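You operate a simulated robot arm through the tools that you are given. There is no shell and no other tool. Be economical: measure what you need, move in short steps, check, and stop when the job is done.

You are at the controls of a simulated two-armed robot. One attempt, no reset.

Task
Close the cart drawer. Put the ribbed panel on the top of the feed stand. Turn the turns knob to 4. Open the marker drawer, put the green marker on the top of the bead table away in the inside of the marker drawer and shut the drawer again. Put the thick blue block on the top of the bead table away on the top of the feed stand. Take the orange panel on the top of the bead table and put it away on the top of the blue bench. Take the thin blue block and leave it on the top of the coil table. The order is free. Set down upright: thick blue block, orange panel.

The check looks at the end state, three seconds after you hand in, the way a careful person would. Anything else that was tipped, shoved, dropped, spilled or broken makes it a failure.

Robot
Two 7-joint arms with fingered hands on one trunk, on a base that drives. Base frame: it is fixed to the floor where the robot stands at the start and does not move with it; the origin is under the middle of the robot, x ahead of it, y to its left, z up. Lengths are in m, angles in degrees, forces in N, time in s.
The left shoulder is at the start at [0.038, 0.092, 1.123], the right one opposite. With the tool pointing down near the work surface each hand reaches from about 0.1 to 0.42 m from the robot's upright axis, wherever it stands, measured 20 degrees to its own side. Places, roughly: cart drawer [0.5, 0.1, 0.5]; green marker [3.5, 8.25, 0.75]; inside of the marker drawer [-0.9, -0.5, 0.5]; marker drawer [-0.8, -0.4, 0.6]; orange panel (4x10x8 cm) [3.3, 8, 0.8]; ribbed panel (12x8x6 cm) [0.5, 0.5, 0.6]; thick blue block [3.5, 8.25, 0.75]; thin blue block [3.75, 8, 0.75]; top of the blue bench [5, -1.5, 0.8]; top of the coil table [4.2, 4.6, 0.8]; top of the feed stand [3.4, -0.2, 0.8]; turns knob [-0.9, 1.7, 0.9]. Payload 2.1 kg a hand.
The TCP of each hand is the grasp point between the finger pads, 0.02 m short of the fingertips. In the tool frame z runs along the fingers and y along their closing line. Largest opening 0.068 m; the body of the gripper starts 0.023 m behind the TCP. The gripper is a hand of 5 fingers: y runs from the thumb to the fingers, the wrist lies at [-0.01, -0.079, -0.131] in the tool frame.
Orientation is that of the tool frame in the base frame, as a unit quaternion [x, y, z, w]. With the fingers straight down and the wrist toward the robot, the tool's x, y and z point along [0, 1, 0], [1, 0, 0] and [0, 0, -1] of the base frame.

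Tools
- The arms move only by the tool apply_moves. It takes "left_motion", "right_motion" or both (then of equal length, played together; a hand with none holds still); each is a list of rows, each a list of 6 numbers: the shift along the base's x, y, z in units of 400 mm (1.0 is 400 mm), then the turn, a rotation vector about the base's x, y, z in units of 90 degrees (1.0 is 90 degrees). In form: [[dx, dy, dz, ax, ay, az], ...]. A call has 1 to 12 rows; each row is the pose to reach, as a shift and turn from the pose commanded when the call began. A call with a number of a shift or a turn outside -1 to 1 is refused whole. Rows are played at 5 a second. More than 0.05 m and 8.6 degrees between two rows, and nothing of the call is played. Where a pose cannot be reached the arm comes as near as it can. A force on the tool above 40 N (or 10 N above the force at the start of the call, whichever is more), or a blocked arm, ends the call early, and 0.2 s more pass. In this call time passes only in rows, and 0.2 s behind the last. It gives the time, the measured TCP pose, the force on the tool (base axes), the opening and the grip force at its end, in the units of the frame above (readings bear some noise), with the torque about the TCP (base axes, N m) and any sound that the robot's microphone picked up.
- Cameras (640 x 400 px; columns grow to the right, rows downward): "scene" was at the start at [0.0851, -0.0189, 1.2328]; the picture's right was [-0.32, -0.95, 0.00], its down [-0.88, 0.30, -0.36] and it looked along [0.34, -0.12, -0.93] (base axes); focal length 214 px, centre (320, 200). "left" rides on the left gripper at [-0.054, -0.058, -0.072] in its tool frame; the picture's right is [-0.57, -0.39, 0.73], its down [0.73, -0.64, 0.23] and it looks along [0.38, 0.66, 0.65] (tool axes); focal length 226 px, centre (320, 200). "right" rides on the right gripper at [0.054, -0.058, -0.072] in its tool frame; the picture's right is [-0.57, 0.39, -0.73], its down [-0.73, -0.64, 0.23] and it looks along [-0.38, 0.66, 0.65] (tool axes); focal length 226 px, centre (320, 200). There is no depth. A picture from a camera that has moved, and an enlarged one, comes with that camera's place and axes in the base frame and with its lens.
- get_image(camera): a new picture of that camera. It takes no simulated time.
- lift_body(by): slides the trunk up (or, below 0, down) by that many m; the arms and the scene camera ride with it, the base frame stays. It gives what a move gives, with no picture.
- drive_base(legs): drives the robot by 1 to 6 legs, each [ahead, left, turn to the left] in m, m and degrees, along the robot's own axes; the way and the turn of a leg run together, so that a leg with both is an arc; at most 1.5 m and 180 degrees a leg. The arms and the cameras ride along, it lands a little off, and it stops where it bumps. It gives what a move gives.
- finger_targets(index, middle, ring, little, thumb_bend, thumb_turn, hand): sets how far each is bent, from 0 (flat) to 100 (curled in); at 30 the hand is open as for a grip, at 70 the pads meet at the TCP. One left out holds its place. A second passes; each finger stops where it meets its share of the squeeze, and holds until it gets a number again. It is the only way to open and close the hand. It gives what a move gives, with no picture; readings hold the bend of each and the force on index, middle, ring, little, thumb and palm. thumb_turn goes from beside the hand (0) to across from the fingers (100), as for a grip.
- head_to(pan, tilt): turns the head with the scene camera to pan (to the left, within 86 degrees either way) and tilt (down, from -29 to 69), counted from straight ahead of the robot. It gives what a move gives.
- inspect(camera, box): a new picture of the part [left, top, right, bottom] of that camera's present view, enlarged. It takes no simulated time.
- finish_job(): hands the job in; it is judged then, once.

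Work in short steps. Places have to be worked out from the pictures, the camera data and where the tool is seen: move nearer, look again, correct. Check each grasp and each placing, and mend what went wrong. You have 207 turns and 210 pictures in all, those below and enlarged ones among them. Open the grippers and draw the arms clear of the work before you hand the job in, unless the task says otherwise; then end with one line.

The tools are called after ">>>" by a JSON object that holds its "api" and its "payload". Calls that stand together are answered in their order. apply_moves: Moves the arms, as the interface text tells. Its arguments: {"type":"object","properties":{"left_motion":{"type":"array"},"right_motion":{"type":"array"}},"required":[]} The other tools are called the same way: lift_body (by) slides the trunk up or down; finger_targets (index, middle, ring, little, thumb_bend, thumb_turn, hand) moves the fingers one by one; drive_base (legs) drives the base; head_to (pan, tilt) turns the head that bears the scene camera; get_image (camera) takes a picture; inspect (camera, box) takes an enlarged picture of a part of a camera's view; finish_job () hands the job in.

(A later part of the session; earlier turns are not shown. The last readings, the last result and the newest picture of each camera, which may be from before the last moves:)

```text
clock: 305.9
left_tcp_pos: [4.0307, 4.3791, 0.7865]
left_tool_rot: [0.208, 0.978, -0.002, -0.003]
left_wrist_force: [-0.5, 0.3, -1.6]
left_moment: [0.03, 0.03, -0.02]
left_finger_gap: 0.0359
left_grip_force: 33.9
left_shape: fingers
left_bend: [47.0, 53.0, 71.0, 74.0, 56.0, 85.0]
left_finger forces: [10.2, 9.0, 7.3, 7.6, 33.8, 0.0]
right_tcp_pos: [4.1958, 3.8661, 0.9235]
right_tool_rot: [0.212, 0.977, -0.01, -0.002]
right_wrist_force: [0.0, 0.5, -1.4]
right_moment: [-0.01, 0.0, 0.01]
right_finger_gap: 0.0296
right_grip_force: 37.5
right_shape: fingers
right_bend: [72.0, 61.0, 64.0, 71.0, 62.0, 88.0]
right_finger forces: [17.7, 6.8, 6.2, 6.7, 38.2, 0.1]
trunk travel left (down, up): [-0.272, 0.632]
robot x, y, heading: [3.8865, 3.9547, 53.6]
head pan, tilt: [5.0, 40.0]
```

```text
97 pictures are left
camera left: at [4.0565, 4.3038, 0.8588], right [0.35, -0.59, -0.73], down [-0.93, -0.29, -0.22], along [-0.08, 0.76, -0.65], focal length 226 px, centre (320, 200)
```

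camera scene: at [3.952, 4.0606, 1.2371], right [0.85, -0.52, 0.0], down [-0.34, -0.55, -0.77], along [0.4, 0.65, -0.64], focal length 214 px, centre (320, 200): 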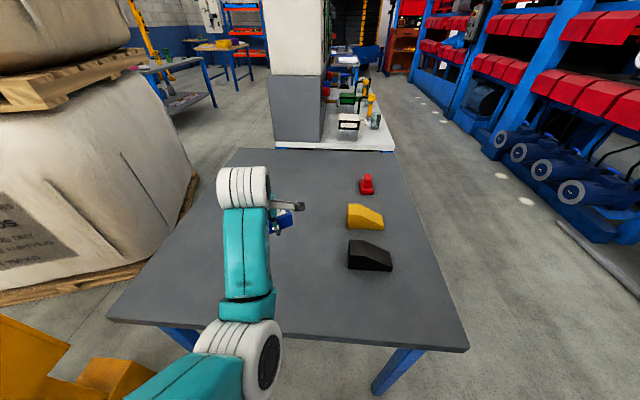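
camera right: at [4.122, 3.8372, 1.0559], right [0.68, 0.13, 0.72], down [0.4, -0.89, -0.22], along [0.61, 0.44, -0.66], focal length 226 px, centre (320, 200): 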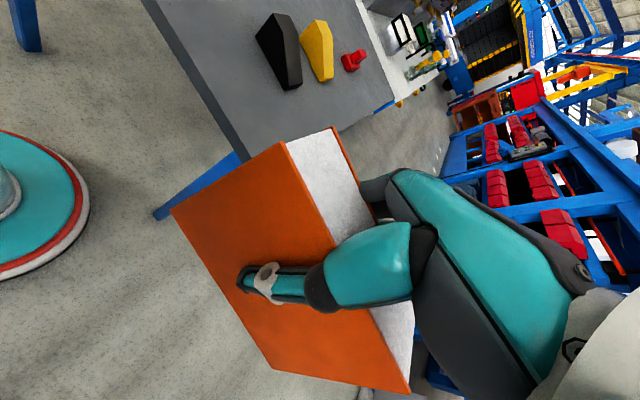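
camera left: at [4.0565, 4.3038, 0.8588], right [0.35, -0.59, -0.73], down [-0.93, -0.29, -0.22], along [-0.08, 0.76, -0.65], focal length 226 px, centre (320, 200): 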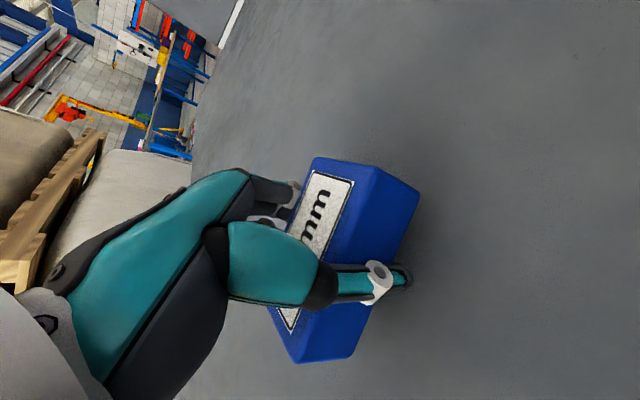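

Shadow is closing in; continue.

>>> {"api": "apply_moves", "payload": {"left_motion": [[0, 0, -0.012, 0, 0, 0], [0, 0, -0.025, 0, 0, 0], [0, 0, -0.037, 0, 0, 0], [0, 0, -0.05, 0, 0, 0], [0, 0, -0.062, 0, 0, 0], [0, 0, -0.075, 0, 0, 0]]}}

>>> {"api": "get_image", "payload": {"camera": "left"}}

```text
clock: 307.0
left_tcp_pos: [4.0318, 4.3808, 0.772]
left_tool_rot: [0.207, 0.978, 0.009, 0.001]
left_wrist_force: [-1.7, -1.9, 17.0]
left_moment: [0.27, -0.25, 0.03]
left_finger_gap: 0.0351
left_grip_force: 44.5
left_shape: fingers
left_bend: [47.0, 54.0, 71.0, 74.0, 56.0, 85.0]
left_finger forces: [29.9, 9.2, 7.1, 6.9, 35.6, 0.0]
right_tcp_pos: [4.1941, 3.8663, 0.9222]
right_tool_rot: [0.211, 0.977, -0.009, -0.001]
right_wrist_force: [-0.5, 0.0, -0.9]
right_moment: [-0.01, 0.0, 0.05]
right_finger_gap: 0.0295
right_grip_force: 37.5
right_shape: fingers
right_bend: [72.0, 61.0, 64.0, 71.0, 62.0, 88.0]
right_finger forces: [17.7, 6.7, 6.3, 6.6, 38.3, 0.0]
trunk travel left (down, up): [-0.272, 0.632]
robot x, y, heading: [3.887, 3.9579, 53.6]
head pan, tilt: [5.0, 40.0]
stopped in row 5 (left hand): the force on the tool passed its limit at 46 N (the readings are from after the stop); the commanded pose is now the measured one
```

```text
96 pictures are left
camera left: at [4.0569, 4.3039, 0.8418], right [0.36, -0.57, -0.74], down [-0.93, -0.28, -0.24], along [-0.07, 0.77, -0.63], focal length 226 px, centre (320, 200)
```

left: 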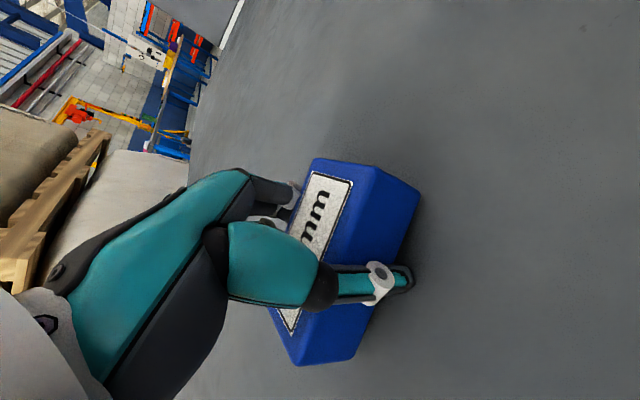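

Contact. I ease up 3 mm, open the hand, and lift away.

>>> {"api": "apply_moves", "payload": {"left_motion": [[0, 0, 0.008, 0, 0, 0]]}}

>>> {"api": "finger_targets", "payload": {"hand": "left", "index": 30, "middle": 30, "ring": 30, "little": 30, "thumb_bend": 30}}

>>> {"api": "lift_body", "payload": {"by": 0.15}}

>>> {"api": "get_image", "payload": {"camera": "left"}}

>>> {"api": "get_image", "payload": {"camera": "right"}}

```text
clock: 307.4
left_tcp_pos: [4.0312, 4.3798, 0.7709]
left_tool_rot: [0.208, 0.978, 0.005, -0.001]
left_wrist_force: [0.3, -1.0, 5.3]
left_moment: [0.06, -0.14, 0.05]
left_finger_gap: 0.0354
left_grip_force: 37.5
left_shape: fingers
left_bend: [48.0, 54.0, 71.0, 74.0, 56.0, 84.0]
left_finger forces: [16.4, 9.4, 7.4, 7.1, 34.6, 0.0]
right_tcp_pos: [4.1942, 3.8652, 0.9219]
right_tool_rot: [0.212, 0.977, -0.01, -0.002]
right_wrist_force: [-0.2, 0.8, -0.5]
right_moment: [-0.01, 0.0, -0.01]
right_finger_gap: 0.0293
right_grip_force: 37.9
right_shape: fingers
right_bend: [72.0, 61.0, 64.0, 71.0, 62.0, 88.0]
right_finger forces: [17.8, 6.8, 6.3, 6.6, 38.2, 0.0]
trunk travel left (down, up): [-0.272, 0.632]
robot x, y, heading: [3.8888, 3.9569, 53.4]
head pan, tilt: [5.0, 40.0]
```

```text
clock: 308.4
left_tcp_pos: [4.0312, 4.3807, 0.772]
left_tool_rot: [0.206, 0.978, 0.005, -0.001]
left_wrist_force: [-0.5, -0.2, 0.5]
left_moment: [0.01, 0.0, -0.02]
left_finger_gap: 0.0621
left_grip_force: 0.1
left_shape: fingers
left_bend: [30.0, 30.0, 30.0, 30.0, 30.0, 98.0]
left_finger forces: [0.0, 0.0, 0.1, 0.0, 0.0, 0.0]
right_tcp_pos: [4.1946, 3.8671, 0.9215]
right_tool_rot: [0.211, 0.978, -0.01, -0.003]
right_wrist_force: [0.5, 0.3, -1.0]
right_moment: [-0.01, 0.01, 0.0]
right_finger_gap: 0.0295
right_grip_force: 37.3
right_shape: fingers
right_bend: [72.0, 61.0, 64.0, 71.0, 62.0, 88.0]
right_finger forces: [17.7, 6.8, 6.3, 6.6, 38.3, 0.1]
trunk travel left (down, up): [-0.272, 0.632]
robot x, y, heading: [3.8869, 3.96, 53.4]
head pan, tilt: [5.0, 40.0]
```

```text
clock: 310.2
left_tcp_pos: [4.0314, 4.3816, 0.9223]
left_tool_rot: [0.208, 0.978, 0.005, -0.001]
left_wrist_force: [-0.7, -0.2, -0.4]
left_moment: [-0.02, -0.02, -0.01]
left_finger_gap: 0.062
left_grip_force: 0.1
left_shape: fingers
left_bend: [30.0, 30.0, 30.0, 30.0, 30.0, 98.0]
left_finger forces: [0.0, 0.0, 0.0, 0.0, 0.0, 0.0]
right_tcp_pos: [4.1952, 3.8663, 1.0727]
right_tool_rot: [0.211, 0.977, -0.011, -0.002]
right_wrist_force: [0.4, -0.1, -1.0]
right_moment: [0.0, -0.01, -0.01]
right_finger_gap: 0.0295
right_grip_force: 37.6
right_shape: fingers
right_bend: [72.0, 61.0, 64.0, 71.0, 62.0, 88.0]
right_finger forces: [17.8, 6.9, 6.2, 6.6, 38.3, 0.0]
trunk travel left (down, up): [-0.422, 0.482]
robot x, y, heading: [3.8839, 3.9569, 53.4]
head pan, tilt: [5.0, 40.0]
```

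```text
95 pictures are left
camera left: at [4.0572, 4.3047, 0.9927], right [0.36, -0.58, -0.73], down [-0.93, -0.29, -0.23], along [-0.07, 0.77, -0.64], focal length 226 px, centre (320, 200)
```

left: 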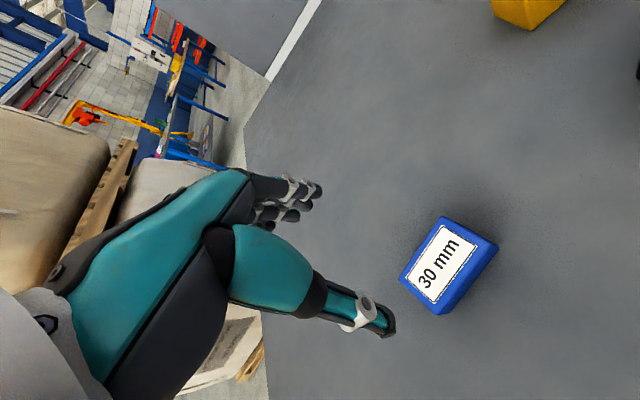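

```text
94 pictures are left
camera right: at [4.1221, 3.8373, 1.1458], right [0.68, 0.13, 0.72], down [0.4, -0.89, -0.22], along [0.61, 0.43, -0.66], focal length 226 px, centre (320, 200)
```

right: 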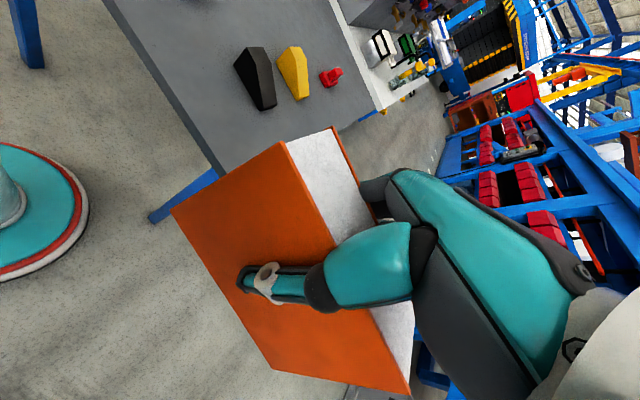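

Thin block is down flat on the coil table; the orange panel remains well held. Now to the blue bench: back out, follow the aisle, and turn toward the bench.

>>> {"api": "lift_body", "payload": {"by": 0.2}}

>>> {"api": "drive_base", "payload": {"legs": [[-0.3, 0, 0], [0, -0.96, 0], [-1.3, 0, 0], [-1.15, 0, 0], [0, 0, -90.3]]}}

>>> {"api": "apply_moves", "payload": {"left_motion": [[-0.1, 0.07, 0, 0, 0, 0], [-0.2, 0.15, 0, 0, 0, 0], [-0.3, 0.22, 0, 0, 0, 0]]}}

>>> {"api": "head_to", "payload": {"pan": 0, "tilt": 25}}

>>> {"api": "get_image", "payload": {"camera": "scene"}}

```text
clock: 312.4
left_tcp_pos: [4.0308, 4.3813, 1.1208]
left_tool_rot: [0.207, 0.978, 0.005, -0.001]
left_wrist_force: [0.7, -0.2, -0.4]
left_moment: [0.0, -0.01, 0.02]
left_finger_gap: 0.0621
left_grip_force: 0.0
left_shape: fingers
left_bend: [30.0, 30.0, 30.0, 30.0, 30.0, 98.0]
left_finger forces: [0.0, 0.0, 0.0, 0.0, 0.0, 0.0]
right_tcp_pos: [4.1953, 3.8662, 1.2719]
right_tool_rot: [0.211, 0.977, -0.011, -0.002]
right_wrist_force: [-0.7, 0.1, -0.8]
right_moment: [0.04, 0.03, 0.01]
right_finger_gap: 0.0296
right_grip_force: 38.4
right_shape: fingers
right_bend: [72.0, 61.0, 64.0, 71.0, 62.0, 88.0]
right_finger forces: [18.0, 6.8, 6.2, 6.6, 38.2, 0.0]
trunk travel left (down, up): [-0.622, 0.282]
robot x, y, heading: [3.8846, 3.9568, 53.2]
head pan, tilt: [5.0, 40.0]
```

```text
clock: 334.4
left_tcp_pos: [3.3796, 1.0503, 1.1224]
left_tool_rot: [0.848, 0.529, 0.004, 0.002]
left_wrist_force: [-0.7, 0.2, 0.5]
left_moment: [0.01, 0.0, 0.01]
left_finger_gap: 0.0621
left_grip_force: 0.0
left_shape: fingers
left_bend: [30.0, 30.0, 30.0, 30.0, 30.0, 98.0]
left_finger forces: [0.0, 0.0, 0.0, 0.0, 0.0, 0.0]
right_tcp_pos: [2.8599, 0.9066, 1.272]
right_tool_rot: [0.851, 0.525, -0.005, -0.009]
right_wrist_force: [0.2, -0.2, -0.7]
right_moment: [0.0, -0.03, 0.0]
right_finger_gap: 0.0294
right_grip_force: 37.4
right_shape: fingers
right_bend: [72.0, 61.0, 64.0, 71.0, 62.0, 88.0]
right_finger forces: [17.5, 6.7, 6.3, 6.5, 37.7, 0.1]
trunk travel left (down, up): [-0.622, 0.282]
robot x, y, heading: [2.964, 1.2131, -38.8]
head pan, tilt: [5.0, 40.0]
```

```text
refused: row 2 steps farther than a row can; nothing moved
```

```text
clock: 335.2
left_tcp_pos: [3.3808, 1.0504, 1.1204]
left_tool_rot: [0.849, 0.528, 0.003, 0.003]
left_wrist_force: [0.2, 0.2, -0.8]
left_moment: [0.0, 0.01, 0.03]
left_finger_gap: 0.062
left_grip_force: 0.1
left_shape: fingers
left_bend: [30.0, 30.0, 30.0, 30.0, 30.0, 98.0]
left_finger forces: [0.0, 0.1, 0.0, 0.0, 0.0, 0.0]
right_tcp_pos: [2.8595, 0.9052, 1.2725]
right_tool_rot: [0.851, 0.525, -0.006, -0.009]
right_wrist_force: [-0.7, 0.4, -1.0]
right_moment: [-0.02, 0.01, -0.02]
right_finger_gap: 0.0294
right_grip_force: 36.8
right_shape: fingers
right_bend: [72.0, 61.0, 64.0, 71.0, 62.0, 88.0]
right_finger forces: [17.5, 6.7, 6.2, 6.6, 37.7, 0.1]
trunk travel left (down, up): [-0.622, 0.282]
robot x, y, heading: [2.9627, 1.2106, -39.0]
head pan, tilt: [0.0, 25.0]
```

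```text
93 pictures are left
camera scene: at [3.0437, 1.1437, 1.5516], right [-0.63, -0.78, 0.0], down [-0.33, 0.27, -0.91], along [0.71, -0.57, -0.42], focal length 214 px, centre (320, 200)
```

scene: 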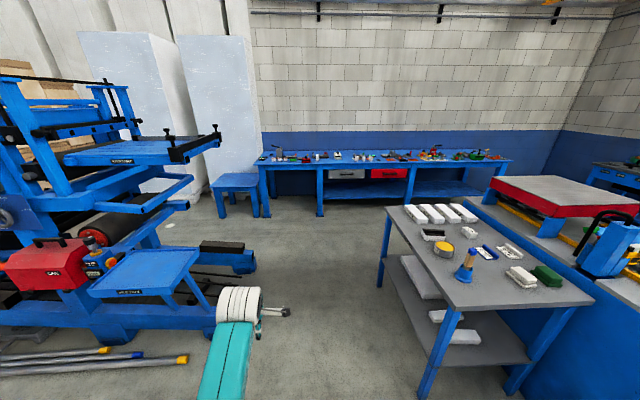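

Route clear between machine and feed stand. I drive toward the bench.

>>> {"api": "drive_base", "payload": {"legs": [[0, 0, 2], [1.1, 0, 0], [1.05, 0, 0]]}}

>>> {"api": "head_to", "payload": {"pan": -10, "tilt": 35}}

>>> {"api": "get_image", "payload": {"camera": "scene"}}

```text
clock: 346.2
left_tcp_pos: [5.1164, -0.1929, 1.1198]
left_tool_rot: [0.835, 0.55, 0.004, 0.002]
left_wrist_force: [0.5, 0.5, 0.4]
left_moment: [-0.01, 0.01, -0.04]
left_finger_gap: 0.0622
left_grip_force: 0.1
left_shape: fingers
left_bend: [30.0, 30.0, 30.0, 30.0, 30.0, 98.0]
left_finger forces: [0.0, 0.1, 0.0, 0.1, 0.0, 0.0]
right_tcp_pos: [4.6027, -0.3646, 1.2741]
right_tool_rot: [0.837, 0.547, -0.006, -0.009]
right_wrist_force: [0.3, -0.1, -1.2]
right_moment: [0.01, -0.01, 0.01]
right_finger_gap: 0.0293
right_grip_force: 37.9
right_shape: fingers
right_bend: [72.0, 61.0, 64.0, 71.0, 62.0, 88.0]
right_finger forces: [17.5, 6.7, 6.1, 6.4, 37.7, 0.1]
trunk travel left (down, up): [-0.622, 0.282]
robot x, y, heading: [4.6927, -0.0532, -35.9]
head pan, tilt: [0.0, 25.0]
```

```text
clock: 346.9
left_tcp_pos: [5.1147, -0.1927, 1.1223]
left_tool_rot: [0.835, 0.55, 0.004, 0.003]
left_wrist_force: [1.4, -0.1, -1.4]
left_moment: [0.03, -0.04, 0.01]
left_finger_gap: 0.062
left_grip_force: 0.0
left_shape: fingers
left_bend: [30.0, 30.0, 30.0, 30.0, 30.0, 98.0]
left_finger forces: [0.0, 0.0, 0.0, 0.1, 0.1, 0.0]
right_tcp_pos: [4.6033, -0.3645, 1.2721]
right_tool_rot: [0.837, 0.547, -0.006, -0.009]
right_wrist_force: [0.6, 0.2, -1.0]
right_moment: [0.03, 0.03, -0.02]
right_finger_gap: 0.029
right_grip_force: 36.8
right_shape: fingers
right_bend: [72.0, 61.0, 64.0, 71.0, 62.0, 88.0]
right_finger forces: [17.5, 6.6, 6.1, 6.6, 37.7, 0.0]
trunk travel left (down, up): [-0.622, 0.282]
robot x, y, heading: [4.6889, -0.0566, -35.8]
head pan, tilt: [-10.0, 35.0]
```

```text
92 pictures are left
camera scene: at [4.7616, -0.126, 1.5359], right [-0.72, -0.7, 0.0], down [-0.4, 0.41, -0.82], along [0.57, -0.59, -0.57], focal length 214 px, centre (320, 200)
```

scene: 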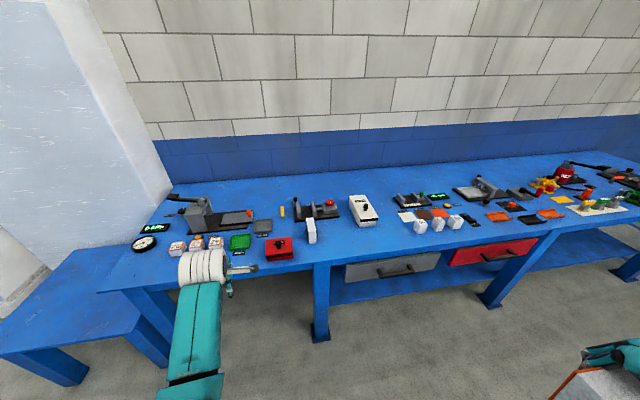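

I zoom to find a free spot on the bench.

>>> {"api": "inspect", "payload": {"camera": "scene", "box": [230, 170, 430, 295]}}

>>> {"api": "inspect", "payload": {"camera": "scene", "box": [400, 150, 600, 275]}}

```text
3.20 times, centred on (330, 232) of scene
camera zoom: at [4.7616, -0.126, 1.5359], right [-0.72, -0.7, 0.0], down [-0.4, 0.41, -0.82], along [0.57, -0.59, -0.57], focal length 686 px, centre (288, 96)
```

zoom: 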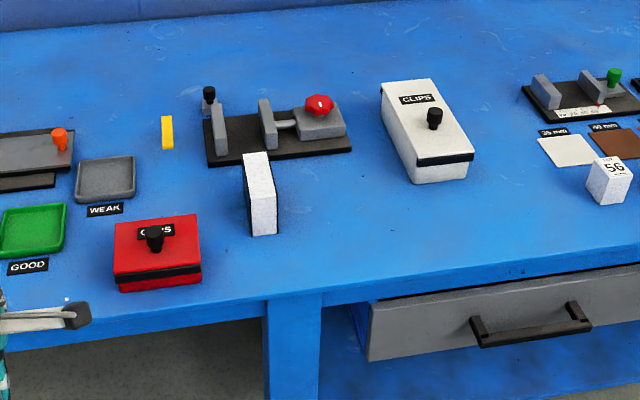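

```text
3.20 times, centred on (500, 212) of scene
camera zoom: at [4.7616, -0.126, 1.5359], right [-0.72, -0.7, 0.0], down [-0.4, 0.41, -0.82], along [0.57, -0.59, -0.57], focal length 686 px, centre (-256, 160)
```

zoom: 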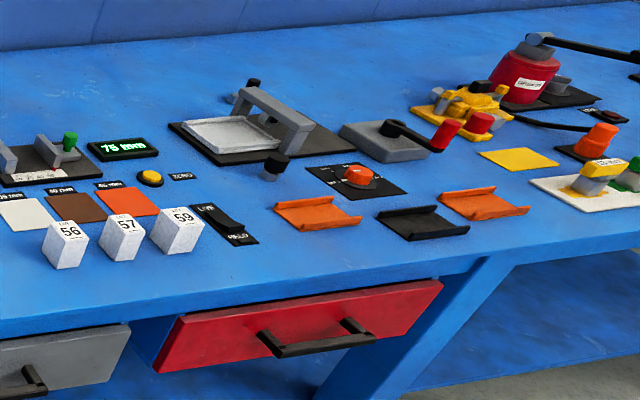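

Free spot found between the white panel and the CLIPS box. I bring the right hand to its work pose, tuck and raise the left.

>>> {"api": "apply_moves", "payload": {"left_motion": [[-0.049, 0.093, 0.047, 0, 0, 0], [-0.097, 0.186, 0.094, 0, 0, 0], [-0.146, 0.279, 0.141, 0, 0, 0], [-0.195, 0.372, 0.188, 0, 0, 0], [-0.243, 0.465, 0.234, 0, 0, 0], [-0.292, 0.558, 0.281, 0, 0, 0], [-0.34, 0.651, 0.328, 0, 0, 0], [-0.389, 0.744, 0.375, 0, 0, 0]], "right_motion": [[0.097, -0.004, -0.031, 0, 0, 0], [0.194, -0.009, -0.063, 0, 0, 0], [0.291, -0.013, -0.094, 0, 0, 0], [0.388, -0.018, -0.125, 0, 0, 0], [0.485, -0.022, -0.156, 0, 0, 0], [0.582, -0.026, -0.188, 0, 0, 0], [0.679, -0.031, -0.219, 0, 0, 0], [0.776, -0.035, -0.25, 0, 0, 0]]}}

>>> {"api": "drive_base", "payload": {"legs": [[0.33, -0.07, -1]]}}

>>> {"api": "get_image", "payload": {"camera": "scene"}}

>>> {"api": "get_image", "payload": {"camera": "right"}}

```text
clock: 348.7
left_tcp_pos: [4.9956, 0.1399, 1.2795]
left_tool_rot: [0.836, 0.549, 0.004, 0.003]
left_wrist_force: [-0.9, -0.6, 0.8]
left_moment: [-0.01, 0.0, 0.01]
left_finger_gap: 0.0621
left_grip_force: 0.1
left_shape: fingers
left_bend: [30.0, 30.0, 30.0, 30.0, 30.0, 98.0]
left_finger forces: [0.1, 0.0, 0.0, 0.0, 0.1, 0.0]
left hand out of reach, approached as far as the arm can: row 5, 6, 7, 8
right_tcp_pos: [4.9143, -0.3759, 1.1718]
right_tool_rot: [0.837, 0.547, -0.005, -0.009]
right_wrist_force: [-0.8, 0.1, -1.2]
right_moment: [-0.01, -0.01, 0.02]
right_finger_gap: 0.0291
right_grip_force: 33.3
right_shape: fingers
right_bend: [72.0, 62.0, 66.0, 72.0, 60.0, 88.0]
right_finger forces: [15.9, 6.3, 5.5, 5.5, 33.6, 0.0]
right hand out of reach, approached as far as the arm can: row 1, 2, 3, 4
trunk travel left (down, up): [-0.622, 0.282]
robot x, y, heading: [4.6931, -0.0518, -35.5]
head pan, tilt: [-10.0, 35.0]
```

```text
clock: 350.9
left_tcp_pos: [5.2251, -0.1192, 1.28]
left_tool_rot: [0.839, 0.544, 0.003, 0.003]
left_wrist_force: [0.4, -0.1, 0.5]
left_moment: [0.01, 0.0, -0.02]
left_finger_gap: 0.0623
left_grip_force: 0.0
left_shape: fingers
left_bend: [30.0, 30.0, 30.0, 30.0, 30.0, 98.0]
left_finger forces: [0.0, 0.0, 0.0, 0.0, 0.0, 0.1]
right_tcp_pos: [5.1333, -0.6337, 1.172]
right_tool_rot: [0.841, 0.541, -0.006, -0.009]
right_wrist_force: [-0.2, 0.9, -2.1]
right_moment: [0.03, -0.01, 0.0]
right_finger_gap: 0.0291
right_grip_force: 33.5
right_shape: fingers
right_bend: [72.0, 62.0, 66.0, 72.0, 60.0, 88.0]
right_finger forces: [15.9, 6.3, 5.6, 5.4, 33.6, 0.1]
trunk travel left (down, up): [-0.622, 0.282]
robot x, y, heading: [4.9178, -0.3051, -36.8]
head pan, tilt: [-10.0, 35.0]
```

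```text
89 pictures are left
camera scene: at [4.9863, -0.3794, 1.5358], right [-0.73, -0.68, 0.0], down [-0.39, 0.42, -0.82], along [0.56, -0.6, -0.57], focal length 214 px, centre (320, 200)
```

scene: 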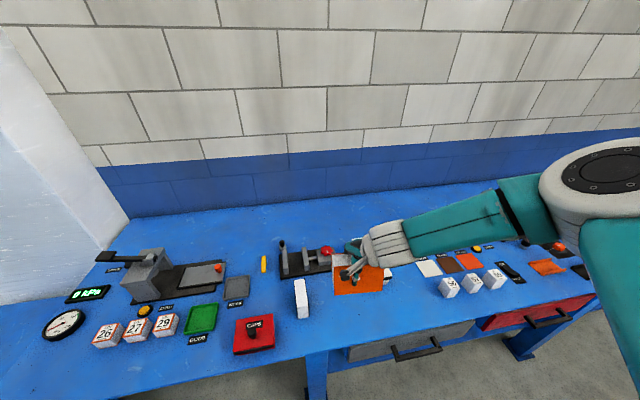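

```text
88 pictures are left
camera right: at [5.1044, -0.5606, 1.2449], right [0.13, -0.68, 0.72], down [-0.89, -0.4, -0.22], along [0.43, -0.61, -0.66], focal length 226 px, centre (320, 200)
```

right: 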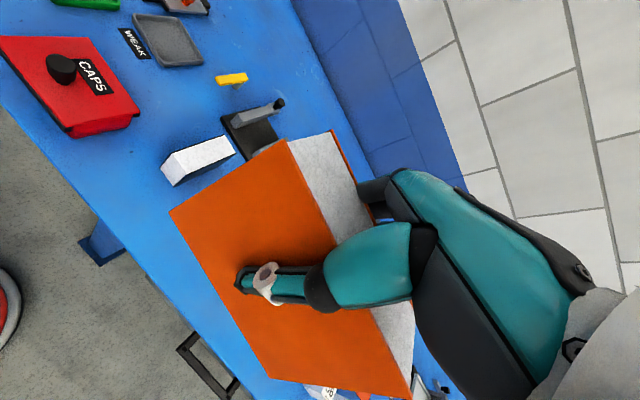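

Bench height ≈0.80; target gap centre ≈ (5.204,-0.728). I drive to it and lower to 4 cm above.

>>> {"api": "drive_base", "payload": {"legs": [[0.113, -0.033, 0]]}}

>>> {"api": "lift_body", "payload": {"by": -0.25}}

>>> {"api": "get_image", "payload": {"camera": "scene"}}

>>> {"api": "get_image", "payload": {"camera": "right"}}

```text
clock: 352.1
left_tcp_pos: [5.2937, -0.2148, 1.2804]
left_tool_rot: [0.84, 0.543, 0.004, 0.002]
left_wrist_force: [0.1, -0.1, 1.0]
left_moment: [-0.01, 0.02, -0.01]
left_finger_gap: 0.0626
left_grip_force: 0.0
left_shape: fingers
left_bend: [30.0, 30.0, 30.0, 30.0, 30.0, 98.0]
left_finger forces: [0.0, 0.1, 0.0, 0.0, 0.0, 0.1]
right_tcp_pos: [5.2037, -0.7289, 1.1701]
right_tool_rot: [0.842, 0.54, -0.005, -0.009]
right_wrist_force: [0.2, -0.7, 0.0]
right_moment: [-0.02, -0.01, -0.02]
right_finger_gap: 0.0291
right_grip_force: 33.4
right_shape: fingers
right_bend: [72.0, 62.0, 66.0, 72.0, 60.0, 88.0]
right_finger forces: [15.9, 6.3, 5.5, 5.6, 33.6, 0.0]
trunk travel left (down, up): [-0.622, 0.282]
robot x, y, heading: [4.987, -0.4039, -36.6]
head pan, tilt: [-10.0, 35.0]
```

```text
clock: 354.7
left_tcp_pos: [5.2949, -0.2116, 1.0287]
left_tool_rot: [0.84, 0.543, 0.002, 0.004]
left_wrist_force: [0.1, 0.1, -0.4]
left_moment: [-0.01, -0.01, -0.01]
left_finger_gap: 0.0624
left_grip_force: 0.0
left_shape: fingers
left_bend: [30.0, 30.0, 30.0, 30.0, 30.0, 98.0]
left_finger forces: [0.0, 0.0, 0.0, 0.0, 0.1, 0.0]
right_tcp_pos: [5.2022, -0.7277, 0.9211]
right_tool_rot: [0.841, 0.54, -0.007, -0.009]
right_wrist_force: [-0.6, -0.7, -0.5]
right_moment: [0.02, -0.03, 0.01]
right_finger_gap: 0.0292
right_grip_force: 33.2
right_shape: fingers
right_bend: [72.0, 62.0, 66.0, 72.0, 60.0, 88.0]
right_finger forces: [15.9, 6.3, 5.7, 5.6, 33.6, 0.1]
trunk travel left (down, up): [-0.372, 0.532]
robot x, y, heading: [4.9869, -0.402, -37.0]
head pan, tilt: [-10.0, 35.0]
```

```text
87 pictures are left
camera scene: at [5.0709, -0.4851, 1.285], right [-0.73, -0.68, 0.0], down [-0.39, 0.42, -0.82], along [0.56, -0.6, -0.57], focal length 214 px, centre (320, 200)
```

scene: 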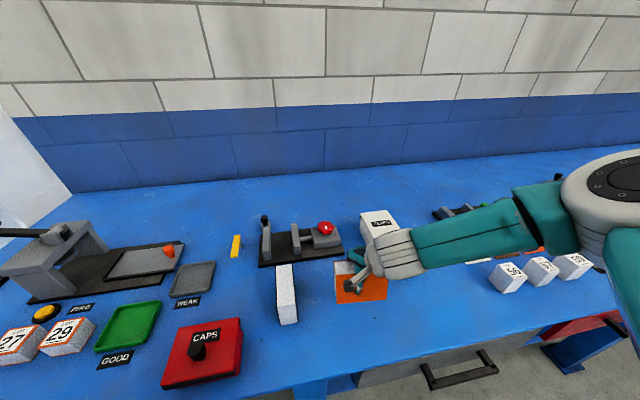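

```text
86 pictures are left
camera right: at [5.1735, -0.6549, 0.9953], right [0.13, -0.68, 0.72], down [-0.89, -0.4, -0.22], along [0.43, -0.61, -0.66], focal length 226 px, centre (320, 200)
```

right: 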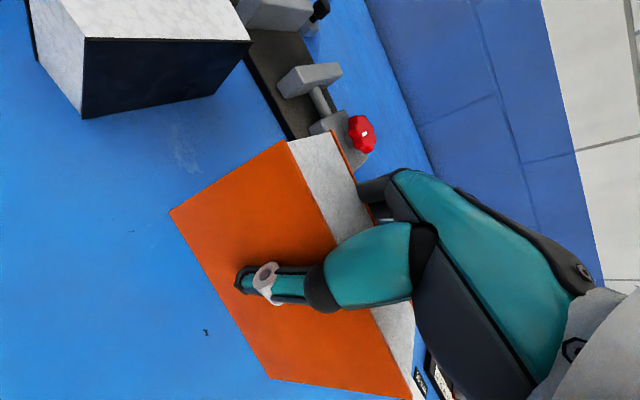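

Good position. I lower 3.5 cm, then in 5 mm rows to contact.

>>> {"api": "lift_body", "payload": {"by": -0.035}}

>>> {"api": "apply_moves", "payload": {"right_motion": [[0, 0, -0.012, 0, 0, 0], [0, 0, -0.025, 0, 0, 0], [0, 0, -0.037, 0, 0, 0], [0, 0, -0.05, 0, 0, 0], [0, 0, -0.062, 0, 0, 0], [0, 0, -0.075, 0, 0, 0], [0, 0, -0.087, 0, 0, 0], [0, 0, -0.1, 0, 0, 0]]}}

>>> {"api": "get_image", "payload": {"camera": "right"}}

```text
clock: 355.5
left_tcp_pos: [5.2939, -0.2112, 0.9931]
left_tool_rot: [0.84, 0.542, 0.003, 0.003]
left_wrist_force: [0.5, 1.1, -0.7]
left_moment: [0.03, 0.0, -0.02]
left_finger_gap: 0.0623
left_grip_force: 0.1
left_shape: fingers
left_bend: [30.0, 30.0, 30.0, 30.0, 30.0, 98.0]
left_finger forces: [0.0, 0.0, 0.1, 0.0, 0.1, 0.0]
right_tcp_pos: [5.2009, -0.7272, 0.887]
right_tool_rot: [0.842, 0.539, -0.007, -0.009]
right_wrist_force: [0.4, 0.2, -1.6]
right_moment: [0.0, -0.03, 0.01]
right_finger_gap: 0.0289
right_grip_force: 33.0
right_shape: fingers
right_bend: [72.0, 62.0, 66.0, 72.0, 60.0, 88.0]
right_finger forces: [15.9, 6.2, 5.5, 5.5, 33.7, 0.0]
trunk travel left (down, up): [-0.337, 0.567]
robot x, y, heading: [4.9858, -0.4022, -37.1]
head pan, tilt: [-10.0, 35.0]
```

```text
clock: 357.3
left_tcp_pos: [5.2931, -0.2103, 0.9949]
left_tool_rot: [0.841, 0.541, 0.003, 0.006]
left_wrist_force: [0.6, -0.4, 0.9]
left_moment: [0.03, 0.02, 0.0]
left_finger_gap: 0.0622
left_grip_force: 0.0
left_shape: fingers
left_bend: [30.0, 30.0, 30.0, 30.0, 30.0, 98.0]
left_finger forces: [0.0, 0.1, 0.0, 0.1, 0.0, 0.1]
right_tcp_pos: [5.2042, -0.728, 0.8526]
right_tool_rot: [0.842, 0.54, -0.002, -0.002]
right_wrist_force: [-6.9, 0.2, 29.8]
right_moment: [0.27, -0.09, 0.05]
right_finger_gap: 0.0293
right_grip_force: 40.8
right_shape: fingers
right_bend: [73.0, 63.0, 71.0, 72.0, 61.0, 88.0]
right_finger forces: [17.4, 6.5, 5.7, 5.3, 46.4, 0.0]
trunk travel left (down, up): [-0.337, 0.567]
robot x, y, heading: [4.9841, -0.4016, -37.0]
head pan, tilt: [-10.0, 35.0]
stopped in row 8 (right hand): the force on the tool passed its limit at 47 N (the readings are from after the stop); the commanded pose is now the measured one
```

```text
85 pictures are left
camera right: at [5.1737, -0.6541, 0.925], right [0.12, -0.68, 0.73], down [-0.89, -0.4, -0.23], along [0.44, -0.62, -0.65], focal length 226 px, centre (320, 200)
```

right: 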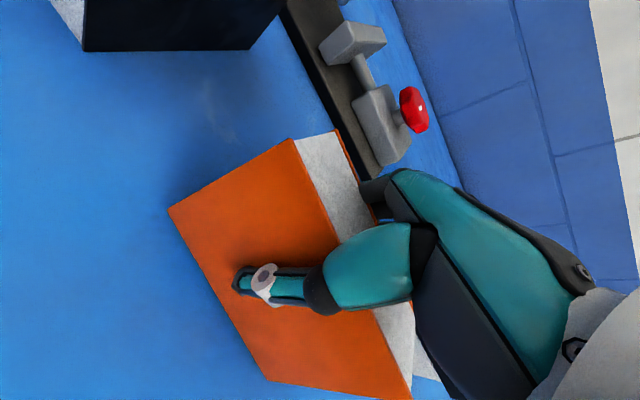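

Contact. I ease up 3 mm, open in two stages, then check.

>>> {"api": "apply_moves", "payload": {"right_motion": [[0, 0, 0.008, 0, 0, 0]]}}

>>> {"api": "finger_targets", "payload": {"hand": "right", "index": 42, "middle": 48, "ring": 48, "little": 48, "thumb_bend": 52}}

>>> {"api": "get_image", "payload": {"camera": "right"}}

```text
clock: 357.7
left_tcp_pos: [5.2944, -0.2107, 0.9946]
left_tool_rot: [0.84, 0.543, 0.002, 0.003]
left_wrist_force: [-0.3, 1.0, -0.4]
left_moment: [-0.03, 0.03, -0.01]
left_finger_gap: 0.0621
left_grip_force: 0.1
left_shape: fingers
left_bend: [30.0, 30.0, 30.0, 30.0, 30.0, 98.0]
left_finger forces: [0.0, 0.0, 0.0, 0.0, 0.0, 0.0]
right_tcp_pos: [5.2039, -0.7265, 0.8513]
right_tool_rot: [0.842, 0.54, -0.004, -0.005]
right_wrist_force: [0.8, -1.0, 12.3]
right_moment: [0.12, -0.24, 0.02]
right_finger_gap: 0.0292
right_grip_force: 38.0
right_shape: fingers
right_bend: [72.0, 63.0, 71.0, 72.0, 61.0, 88.0]
right_finger forces: [17.8, 7.1, 6.2, 6.1, 38.8, 0.0]
trunk travel left (down, up): [-0.337, 0.567]
robot x, y, heading: [4.9863, -0.3993, -37.0]
head pan, tilt: [-10.0, 35.0]
```

```text
clock: 358.7
left_tcp_pos: [5.2942, -0.2116, 0.994]
left_tool_rot: [0.84, 0.542, 0.002, 0.004]
left_wrist_force: [-0.2, -0.2, 0.2]
left_moment: [-0.01, 0.0, 0.01]
left_finger_gap: 0.0624
left_grip_force: 0.0
left_shape: fingers
left_bend: [30.0, 30.0, 30.0, 30.0, 30.0, 98.0]
left_finger forces: [0.1, 0.0, 0.0, 0.0, 0.0, 0.0]
right_tcp_pos: [5.204, -0.729, 0.8534]
right_tool_rot: [0.842, 0.539, -0.003, -0.005]
right_wrist_force: [-1.4, 0.6, 7.7]
right_moment: [0.14, -0.03, -0.03]
right_finger_gap: 0.0453
right_grip_force: 9.5
right_shape: fingers
right_bend: [38.0, 48.0, 48.0, 48.0, 45.0, 96.0]
right_finger forces: [8.2, 0.1, 0.0, 0.0, 11.2, 0.0]
trunk travel left (down, up): [-0.337, 0.567]
robot x, y, heading: [4.9838, -0.4021, -36.9]
head pan, tilt: [-10.0, 35.0]
```

```text
84 pictures are left
camera right: at [5.1737, -0.6545, 0.9261], right [0.12, -0.68, 0.72], down [-0.89, -0.4, -0.22], along [0.44, -0.62, -0.65], focal length 226 px, centre (320, 200)
```

right: 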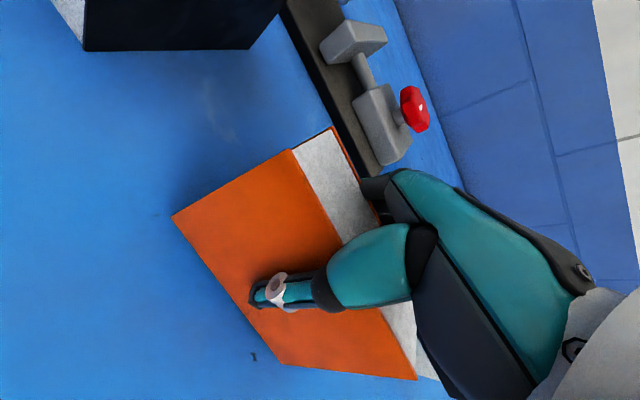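

Panel standing; fully open and lift away.

>>> {"api": "finger_targets", "payload": {"hand": "right", "index": 30, "middle": 30, "ring": 30, "little": 30, "thumb_bend": 28}}

>>> {"api": "get_image", "payload": {"camera": "right"}}

>>> {"api": "lift_body", "payload": {"by": 0.2}}

>>> {"api": "get_image", "payload": {"camera": "right"}}

```text
clock: 359.7
left_tcp_pos: [5.294, -0.2122, 0.9942]
left_tool_rot: [0.84, 0.542, 0.002, 0.004]
left_wrist_force: [-0.2, -0.2, -0.7]
left_moment: [-0.02, 0.0, 0.01]
left_finger_gap: 0.0623
left_grip_force: 0.0
left_shape: fingers
left_bend: [30.0, 30.0, 30.0, 30.0, 30.0, 98.0]
left_finger forces: [0.0, 0.0, 0.0, 0.0, 0.0, 0.0]
right_tcp_pos: [5.2038, -0.7287, 0.8529]
right_tool_rot: [0.842, 0.54, -0.003, -0.005]
right_wrist_force: [0.1, 0.8, 1.9]
right_moment: [-0.02, 0.04, 0.01]
right_finger_gap: 0.0642
right_grip_force: 1.6
right_shape: fingers
right_bend: [30.0, 30.0, 30.0, 30.0, 28.0, 97.0]
right_finger forces: [0.7, 0.0, 0.0, 0.1, 2.3, 0.1]
trunk travel left (down, up): [-0.337, 0.567]
robot x, y, heading: [4.9837, -0.3994, -36.8]
head pan, tilt: [-10.0, 35.0]
```

```text
83 pictures are left
camera right: at [5.174, -0.6548, 0.926], right [0.12, -0.68, 0.72], down [-0.89, -0.4, -0.22], along [0.44, -0.62, -0.65], focal length 226 px, centre (320, 200)
```

right: 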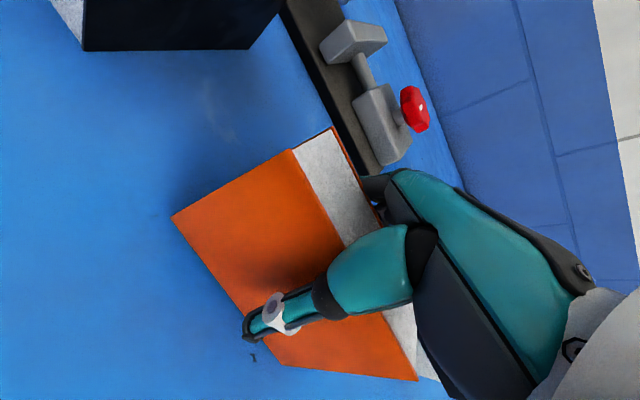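

```text
clock: 361.9
left_tcp_pos: [5.2945, -0.2114, 1.1938]
left_tool_rot: [0.84, 0.543, 0.002, 0.004]
left_wrist_force: [0.0, 0.1, 0.6]
left_moment: [-0.03, -0.01, 0.02]
left_finger_gap: 0.0623
left_grip_force: 0.1
left_shape: fingers
left_bend: [30.0, 30.0, 30.0, 30.0, 30.0, 98.0]
left_finger forces: [0.0, 0.1, 0.1, 0.0, 0.0, 0.0]
right_tcp_pos: [5.2041, -0.7291, 1.0642]
right_tool_rot: [0.842, 0.539, 0.002, 0.009]
right_wrist_force: [0.1, -0.4, -0.4]
right_moment: [-0.03, 0.02, 0.01]
right_finger_gap: 0.0639
right_grip_force: 0.2
right_shape: fingers
right_bend: [30.0, 30.0, 30.0, 30.0, 28.0, 98.0]
right_finger forces: [0.0, 0.0, 0.0, 0.0, 0.0, 0.0]
trunk travel left (down, up): [-0.537, 0.367]
robot x, y, heading: [4.9886, -0.4018, -37.0]
head pan, tilt: [-10.0, 35.0]
```

```text
82 pictures are left
camera right: at [5.1727, -0.654, 1.1356], right [0.11, -0.67, 0.74], down [-0.88, -0.4, -0.24], along [0.45, -0.63, -0.63], focal length 226 px, centre (320, 200)
```

right: 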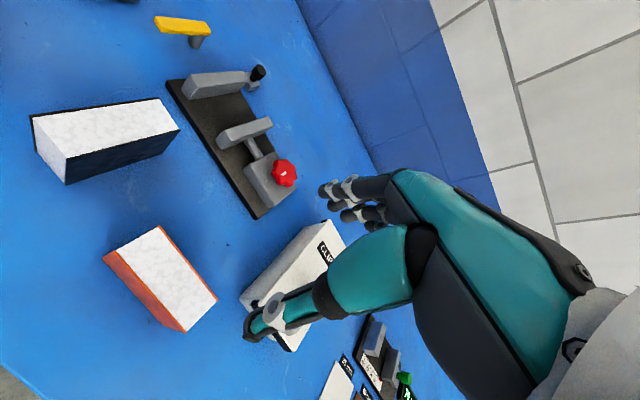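

Orange panel stands upright on the bench, clear of neighbors. Now back to the bead table for the thick block and marker.

>>> {"api": "drive_base", "payload": {"legs": [[-1.3, 0.04, 0], [-1.25, 0.04, 0], [0, 0, 90], [1.5, 0, 0], [1.5, 0, 0]]}}

```text
clock: 392.1
left_tcp_pos: [4.735, 3.8163, 1.1949]
left_tool_rot: [0.234, 0.972, 0.005, 0.001]
left_wrist_force: [0.0, 0.1, -0.5]
left_moment: [0.03, 0.0, 0.02]
left_finger_gap: 0.0627
left_grip_force: 0.1
left_shape: fingers
left_bend: [30.0, 30.0, 30.0, 30.0, 30.0, 98.0]
left_finger forces: [0.0, 0.0, 0.1, 0.1, 0.1, 0.0]
right_tcp_pos: [5.2466, 3.7012, 1.0641]
right_tool_rot: [0.237, 0.972, 0.008, 0.005]
right_wrist_force: [0.3, -0.3, 0.0]
right_moment: [-0.01, 0.01, 0.04]
right_finger_gap: 0.0639
right_grip_force: 0.1
right_shape: fingers
right_bend: [30.0, 30.0, 30.0, 30.0, 28.0, 98.0]
right_finger forces: [0.0, 0.0, 0.0, 0.0, 0.0, 0.1]
trunk travel left (down, up): [-0.537, 0.367]
robot x, y, heading: [4.9092, 3.5011, 50.7]
head pan, tilt: [-10.0, 35.0]
```

On course. I continue up the aisle, turn left, and go through the gap.

>>> {"api": "drive_base", "payload": {"legs": [[0, 0, 2.4], [1.5, 0.07, 0], [1.55, 0.06, 0], [0, 0, 90], [1.25, 0, 0], [1.25, 0, 0]]}}

```text
refused: 1.55 is not a number from -1.5 to 1.5
```

Retry with shorter legs.

>>> {"api": "drive_base", "payload": {"legs": [[0, 0, 2.4], [1.5, 0.07, 0], [1.5, 0.06, 0], [0, 0, 90], [1.25, 0, 0], [1.25, 0, 0]]}}

```text
refused: leg 2 is longer than a leg can be; nothing moved
```

Retry with legs below the length limit.

>>> {"api": "drive_base", "payload": {"legs": [[0, 0, 2.4], [1.49, 0.07, 0], [1.49, 0.06, 0], [0, 0, 90], [1.25, 0, 0], [1.25, 0, 0]]}}

```text
clock: 422.4
left_tcp_pos: [4.1526, 7.0349, 1.1934]
left_tool_rot: [-0.591, 0.807, 0.003, -0.003]
left_wrist_force: [-0.6, -0.3, 1.6]
left_moment: [0.0, 0.02, 0.01]
left_finger_gap: 0.0623
left_grip_force: 0.1
left_shape: fingers
left_bend: [30.0, 30.0, 30.0, 30.0, 30.0, 98.0]
left_finger forces: [0.0, 0.0, 0.0, 0.0, 0.1, 0.1]
right_tcp_pos: [4.1805, 7.5588, 1.0641]
right_tool_rot: [-0.588, 0.809, 0.01, -0.002]
right_wrist_force: [-0.3, -0.4, -0.7]
right_moment: [0.01, 0.02, -0.02]
right_finger_gap: 0.0641
right_grip_force: 0.0
right_shape: fingers
right_bend: [30.0, 30.0, 30.0, 30.0, 28.0, 98.0]
right_finger forces: [0.0, 0.1, 0.0, 0.0, 0.0, 0.1]
trunk travel left (down, up): [-0.537, 0.367]
robot x, y, heading: [4.437, 7.2583, 149.8]
head pan, tilt: [-10.0, 35.0]
```

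Now around the table's left end to the back side, and turn to face it.

>>> {"api": "drive_base", "payload": {"legs": [[0, 0, -6.7], [0, 0.5, 0], [1.0, 0, 0], [1.0, 0, 0], [0, -0.75, 0], [0, 0, 180]]}}

>>> {"api": "head_to", "payload": {"pan": 0, "tilt": 50}}

>>> {"api": "get_image", "payload": {"camera": "scene"}}

```text
clock: 446.4
left_tcp_pos: [3.2936, 8.8405, 1.1939]
left_tool_rot: [0.836, 0.549, 0.003, 0.004]
left_wrist_force: [0.6, 0.5, 0.2]
left_moment: [0.02, 0.04, 0.03]
left_finger_gap: 0.0623
left_grip_force: 0.1
left_shape: fingers
left_bend: [30.0, 30.0, 30.0, 30.0, 30.0, 98.0]
left_finger forces: [0.0, 0.1, 0.1, 0.0, 0.0, 0.1]
right_tcp_pos: [3.2108, 8.322, 1.0638]
right_tool_rot: [0.838, 0.546, 0.002, 0.009]
right_wrist_force: [0.6, 0.3, 0.3]
right_moment: [0.02, 0.01, 0.01]
right_finger_gap: 0.0636
right_grip_force: 0.1
right_shape: fingers
right_bend: [30.0, 30.0, 30.0, 30.0, 28.0, 98.0]
right_finger forces: [0.0, 0.0, 0.0, 0.0, 0.0, 0.1]
trunk travel left (down, up): [-0.537, 0.367]
robot x, y, heading: [2.9892, 8.6493, -36.0]
head pan, tilt: [-10.0, 35.0]
```

```text
clock: 447.2
left_tcp_pos: [3.2936, 8.8394, 1.1947]
left_tool_rot: [0.836, 0.548, 0.003, 0.004]
left_wrist_force: [0.7, -0.5, -1.5]
left_moment: [-0.04, -0.01, 0.05]
left_finger_gap: 0.0622
left_grip_force: 0.1
left_shape: fingers
left_bend: [30.0, 30.0, 30.0, 30.0, 30.0, 98.0]
left_finger forces: [0.1, 0.1, 0.0, 0.0, 0.1, 0.0]
right_tcp_pos: [3.2099, 8.3219, 1.0652]
right_tool_rot: [0.838, 0.545, 0.003, 0.009]
right_wrist_force: [-0.1, -0.1, 0.1]
right_moment: [0.0, 0.02, -0.02]
right_finger_gap: 0.0638
right_grip_force: 0.0
right_shape: fingers
right_bend: [30.0, 30.0, 30.0, 30.0, 28.0, 98.0]
right_finger forces: [0.0, 0.1, 0.1, 0.0, 0.1, 0.1]
trunk travel left (down, up): [-0.537, 0.367]
robot x, y, heading: [2.9885, 8.6458, -36.1]
head pan, tilt: [0.0, 50.0]
```

```text
81 pictures are left
camera scene: at [3.0625, 8.5915, 1.429], right [-0.59, -0.81, 0.0], down [-0.62, 0.45, -0.64], along [0.52, -0.38, -0.77], focal length 214 px, centre (320, 200)
```

scene: 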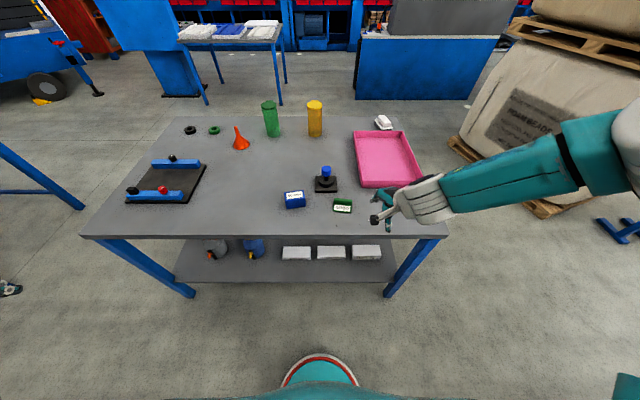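

Both objects are near this edge. I zoom in.

>>> {"api": "inspect", "payload": {"camera": "scene", "box": [260, 160, 380, 240]}}

```text
5.00 times, centred on (320, 200) of scene
camera zoom: at [3.0625, 8.5915, 1.429], right [-0.59, -0.81, 0.0], down [-0.62, 0.45, -0.64], along [0.52, -0.38, -0.77], focal length 1072 px, centre (320, 200)
```

zoom: 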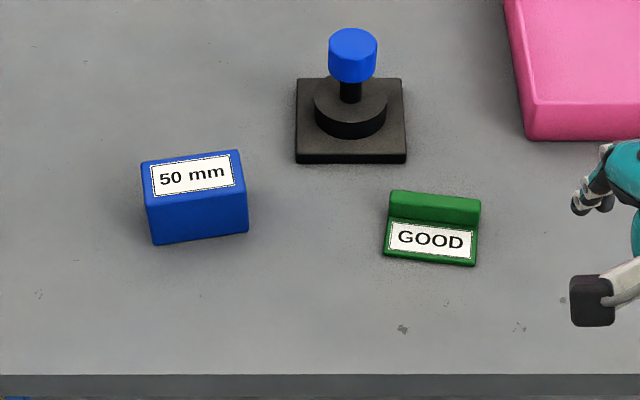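

Left hand will take the thick block and right hand the marker's ridge. I rotate the right hand to match the marker, approach and lower partway.

>>> {"api": "apply_moves", "payload": {"right_motion": [[0, 0, 0, 0, 0, -0.063], [0, 0, 0, 0, 0, -0.126], [0, 0, 0, 0, 0, -0.188]]}}

>>> {"api": "drive_base", "payload": {"legs": [[0.235, 0.05, -1]]}}

>>> {"api": "lift_body", "payload": {"by": -0.15}}

>>> {"api": "get_image", "payload": {"camera": "right"}}

>>> {"api": "get_image", "payload": {"camera": "scene"}}

```text
clock: 448.0
left_tcp_pos: [3.2921, 8.8419, 1.1946]
left_tool_rot: [0.836, 0.548, 0.001, 0.003]
left_wrist_force: [0.0, 0.2, -0.2]
left_moment: [0.0, -0.03, 0.01]
left_finger_gap: 0.0621
left_grip_force: 0.0
left_shape: fingers
left_bend: [30.0, 30.0, 30.0, 30.0, 30.0, 98.0]
left_finger forces: [0.1, 0.0, 0.0, 0.0, 0.0, 0.2]
right_tcp_pos: [3.2028, 8.3196, 1.0736]
right_tool_rot: [0.909, 0.417, 0.002, 0.009]
right_wrist_force: [-0.5, 0.4, -0.3]
right_moment: [-0.01, -0.02, -0.04]
right_finger_gap: 0.0636
right_grip_force: 0.1
right_shape: fingers
right_bend: [30.0, 30.0, 30.0, 30.0, 28.0, 98.0]
right_finger forces: [0.0, 0.1, 0.0, 0.0, 0.0, 0.0]
right hand out of reach, approached as far as the arm can: row 2, 3
trunk travel left (down, up): [-0.537, 0.367]
robot x, y, heading: [2.9901, 8.6461, -36.1]
head pan, tilt: [0.0, 50.0]
```

```text
clock: 449.7
left_tcp_pos: [3.5166, 8.7363, 1.1946]
left_tool_rot: [0.84, 0.542, 0.002, 0.002]
left_wrist_force: [-0.5, 0.5, -0.6]
left_moment: [0.01, 0.0, -0.01]
left_finger_gap: 0.0621
left_grip_force: 0.1
left_shape: fingers
left_bend: [30.0, 30.0, 30.0, 30.0, 30.0, 98.0]
left_finger forces: [0.0, 0.0, 0.0, 0.0, 0.1, 0.0]
right_tcp_pos: [3.4192, 8.2171, 1.0726]
right_tool_rot: [0.912, 0.41, 0.002, 0.009]
right_wrist_force: [-0.1, -0.8, 0.0]
right_moment: [0.01, -0.01, 0.01]
right_finger_gap: 0.0636
right_grip_force: 0.1
right_shape: fingers
right_bend: [30.0, 30.0, 30.0, 30.0, 28.0, 98.0]
right_finger forces: [0.0, 0.0, 0.0, 0.0, 0.0, 0.0]
trunk travel left (down, up): [-0.537, 0.367]
robot x, y, heading: [3.2084, 8.5489, -36.8]
head pan, tilt: [0.0, 50.0]
```

```text
clock: 451.5
left_tcp_pos: [3.5165, 8.7357, 1.0447]
left_tool_rot: [0.84, 0.543, 0.003, 0.004]
left_wrist_force: [0.4, -0.7, -0.6]
left_moment: [-0.05, 0.03, -0.02]
left_finger_gap: 0.0623
left_grip_force: 0.1
left_shape: fingers
left_bend: [30.0, 30.0, 30.0, 30.0, 30.0, 98.0]
left_finger forces: [0.0, 0.0, 0.0, 0.0, 0.0, 0.0]
right_tcp_pos: [3.4179, 8.2158, 0.9233]
right_tool_rot: [0.912, 0.411, 0.001, 0.009]
right_wrist_force: [0.3, 1.0, 0.4]
right_moment: [0.01, -0.01, -0.02]
right_finger_gap: 0.0636
right_grip_force: 0.1
right_shape: fingers
right_bend: [30.0, 30.0, 30.0, 30.0, 28.0, 98.0]
right_finger forces: [0.0, 0.1, 0.0, 0.0, 0.1, 0.0]
trunk travel left (down, up): [-0.387, 0.517]
robot x, y, heading: [3.2056, 8.5511, -36.9]
head pan, tilt: [0.0, 50.0]
```

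```text
79 pictures are left
camera right: at [3.4101, 8.297, 0.9937], right [-0.09, -0.67, 0.74], down [-0.96, -0.13, -0.24], along [0.25, -0.73, -0.63], focal length 226 px, centre (320, 200)
```

right: 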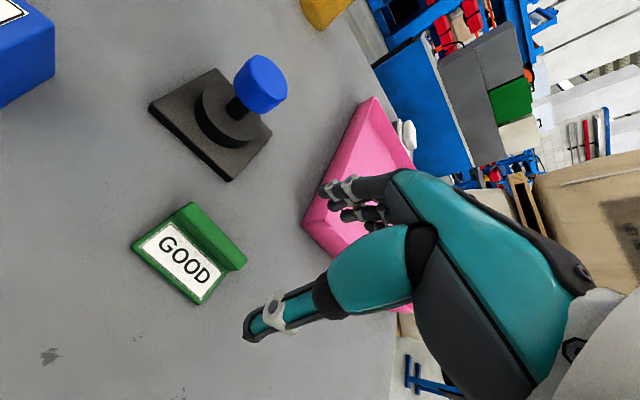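

```text
78 pictures are left
camera scene: at [3.2924, 8.4819, 1.2784], right [-0.6, -0.8, 0.0], down [-0.61, 0.46, -0.64], along [0.51, -0.39, -0.77], focal length 214 px, centre (320, 200)
```

scene: 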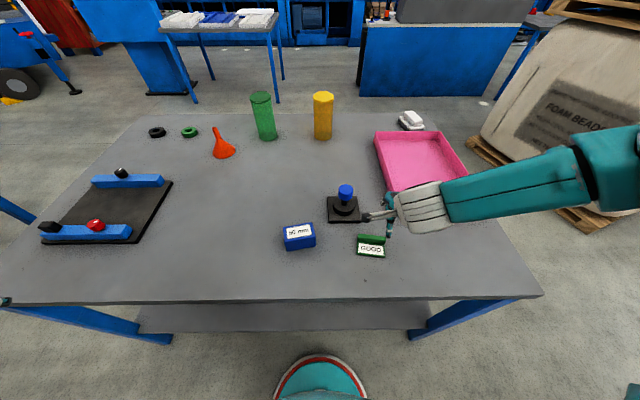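

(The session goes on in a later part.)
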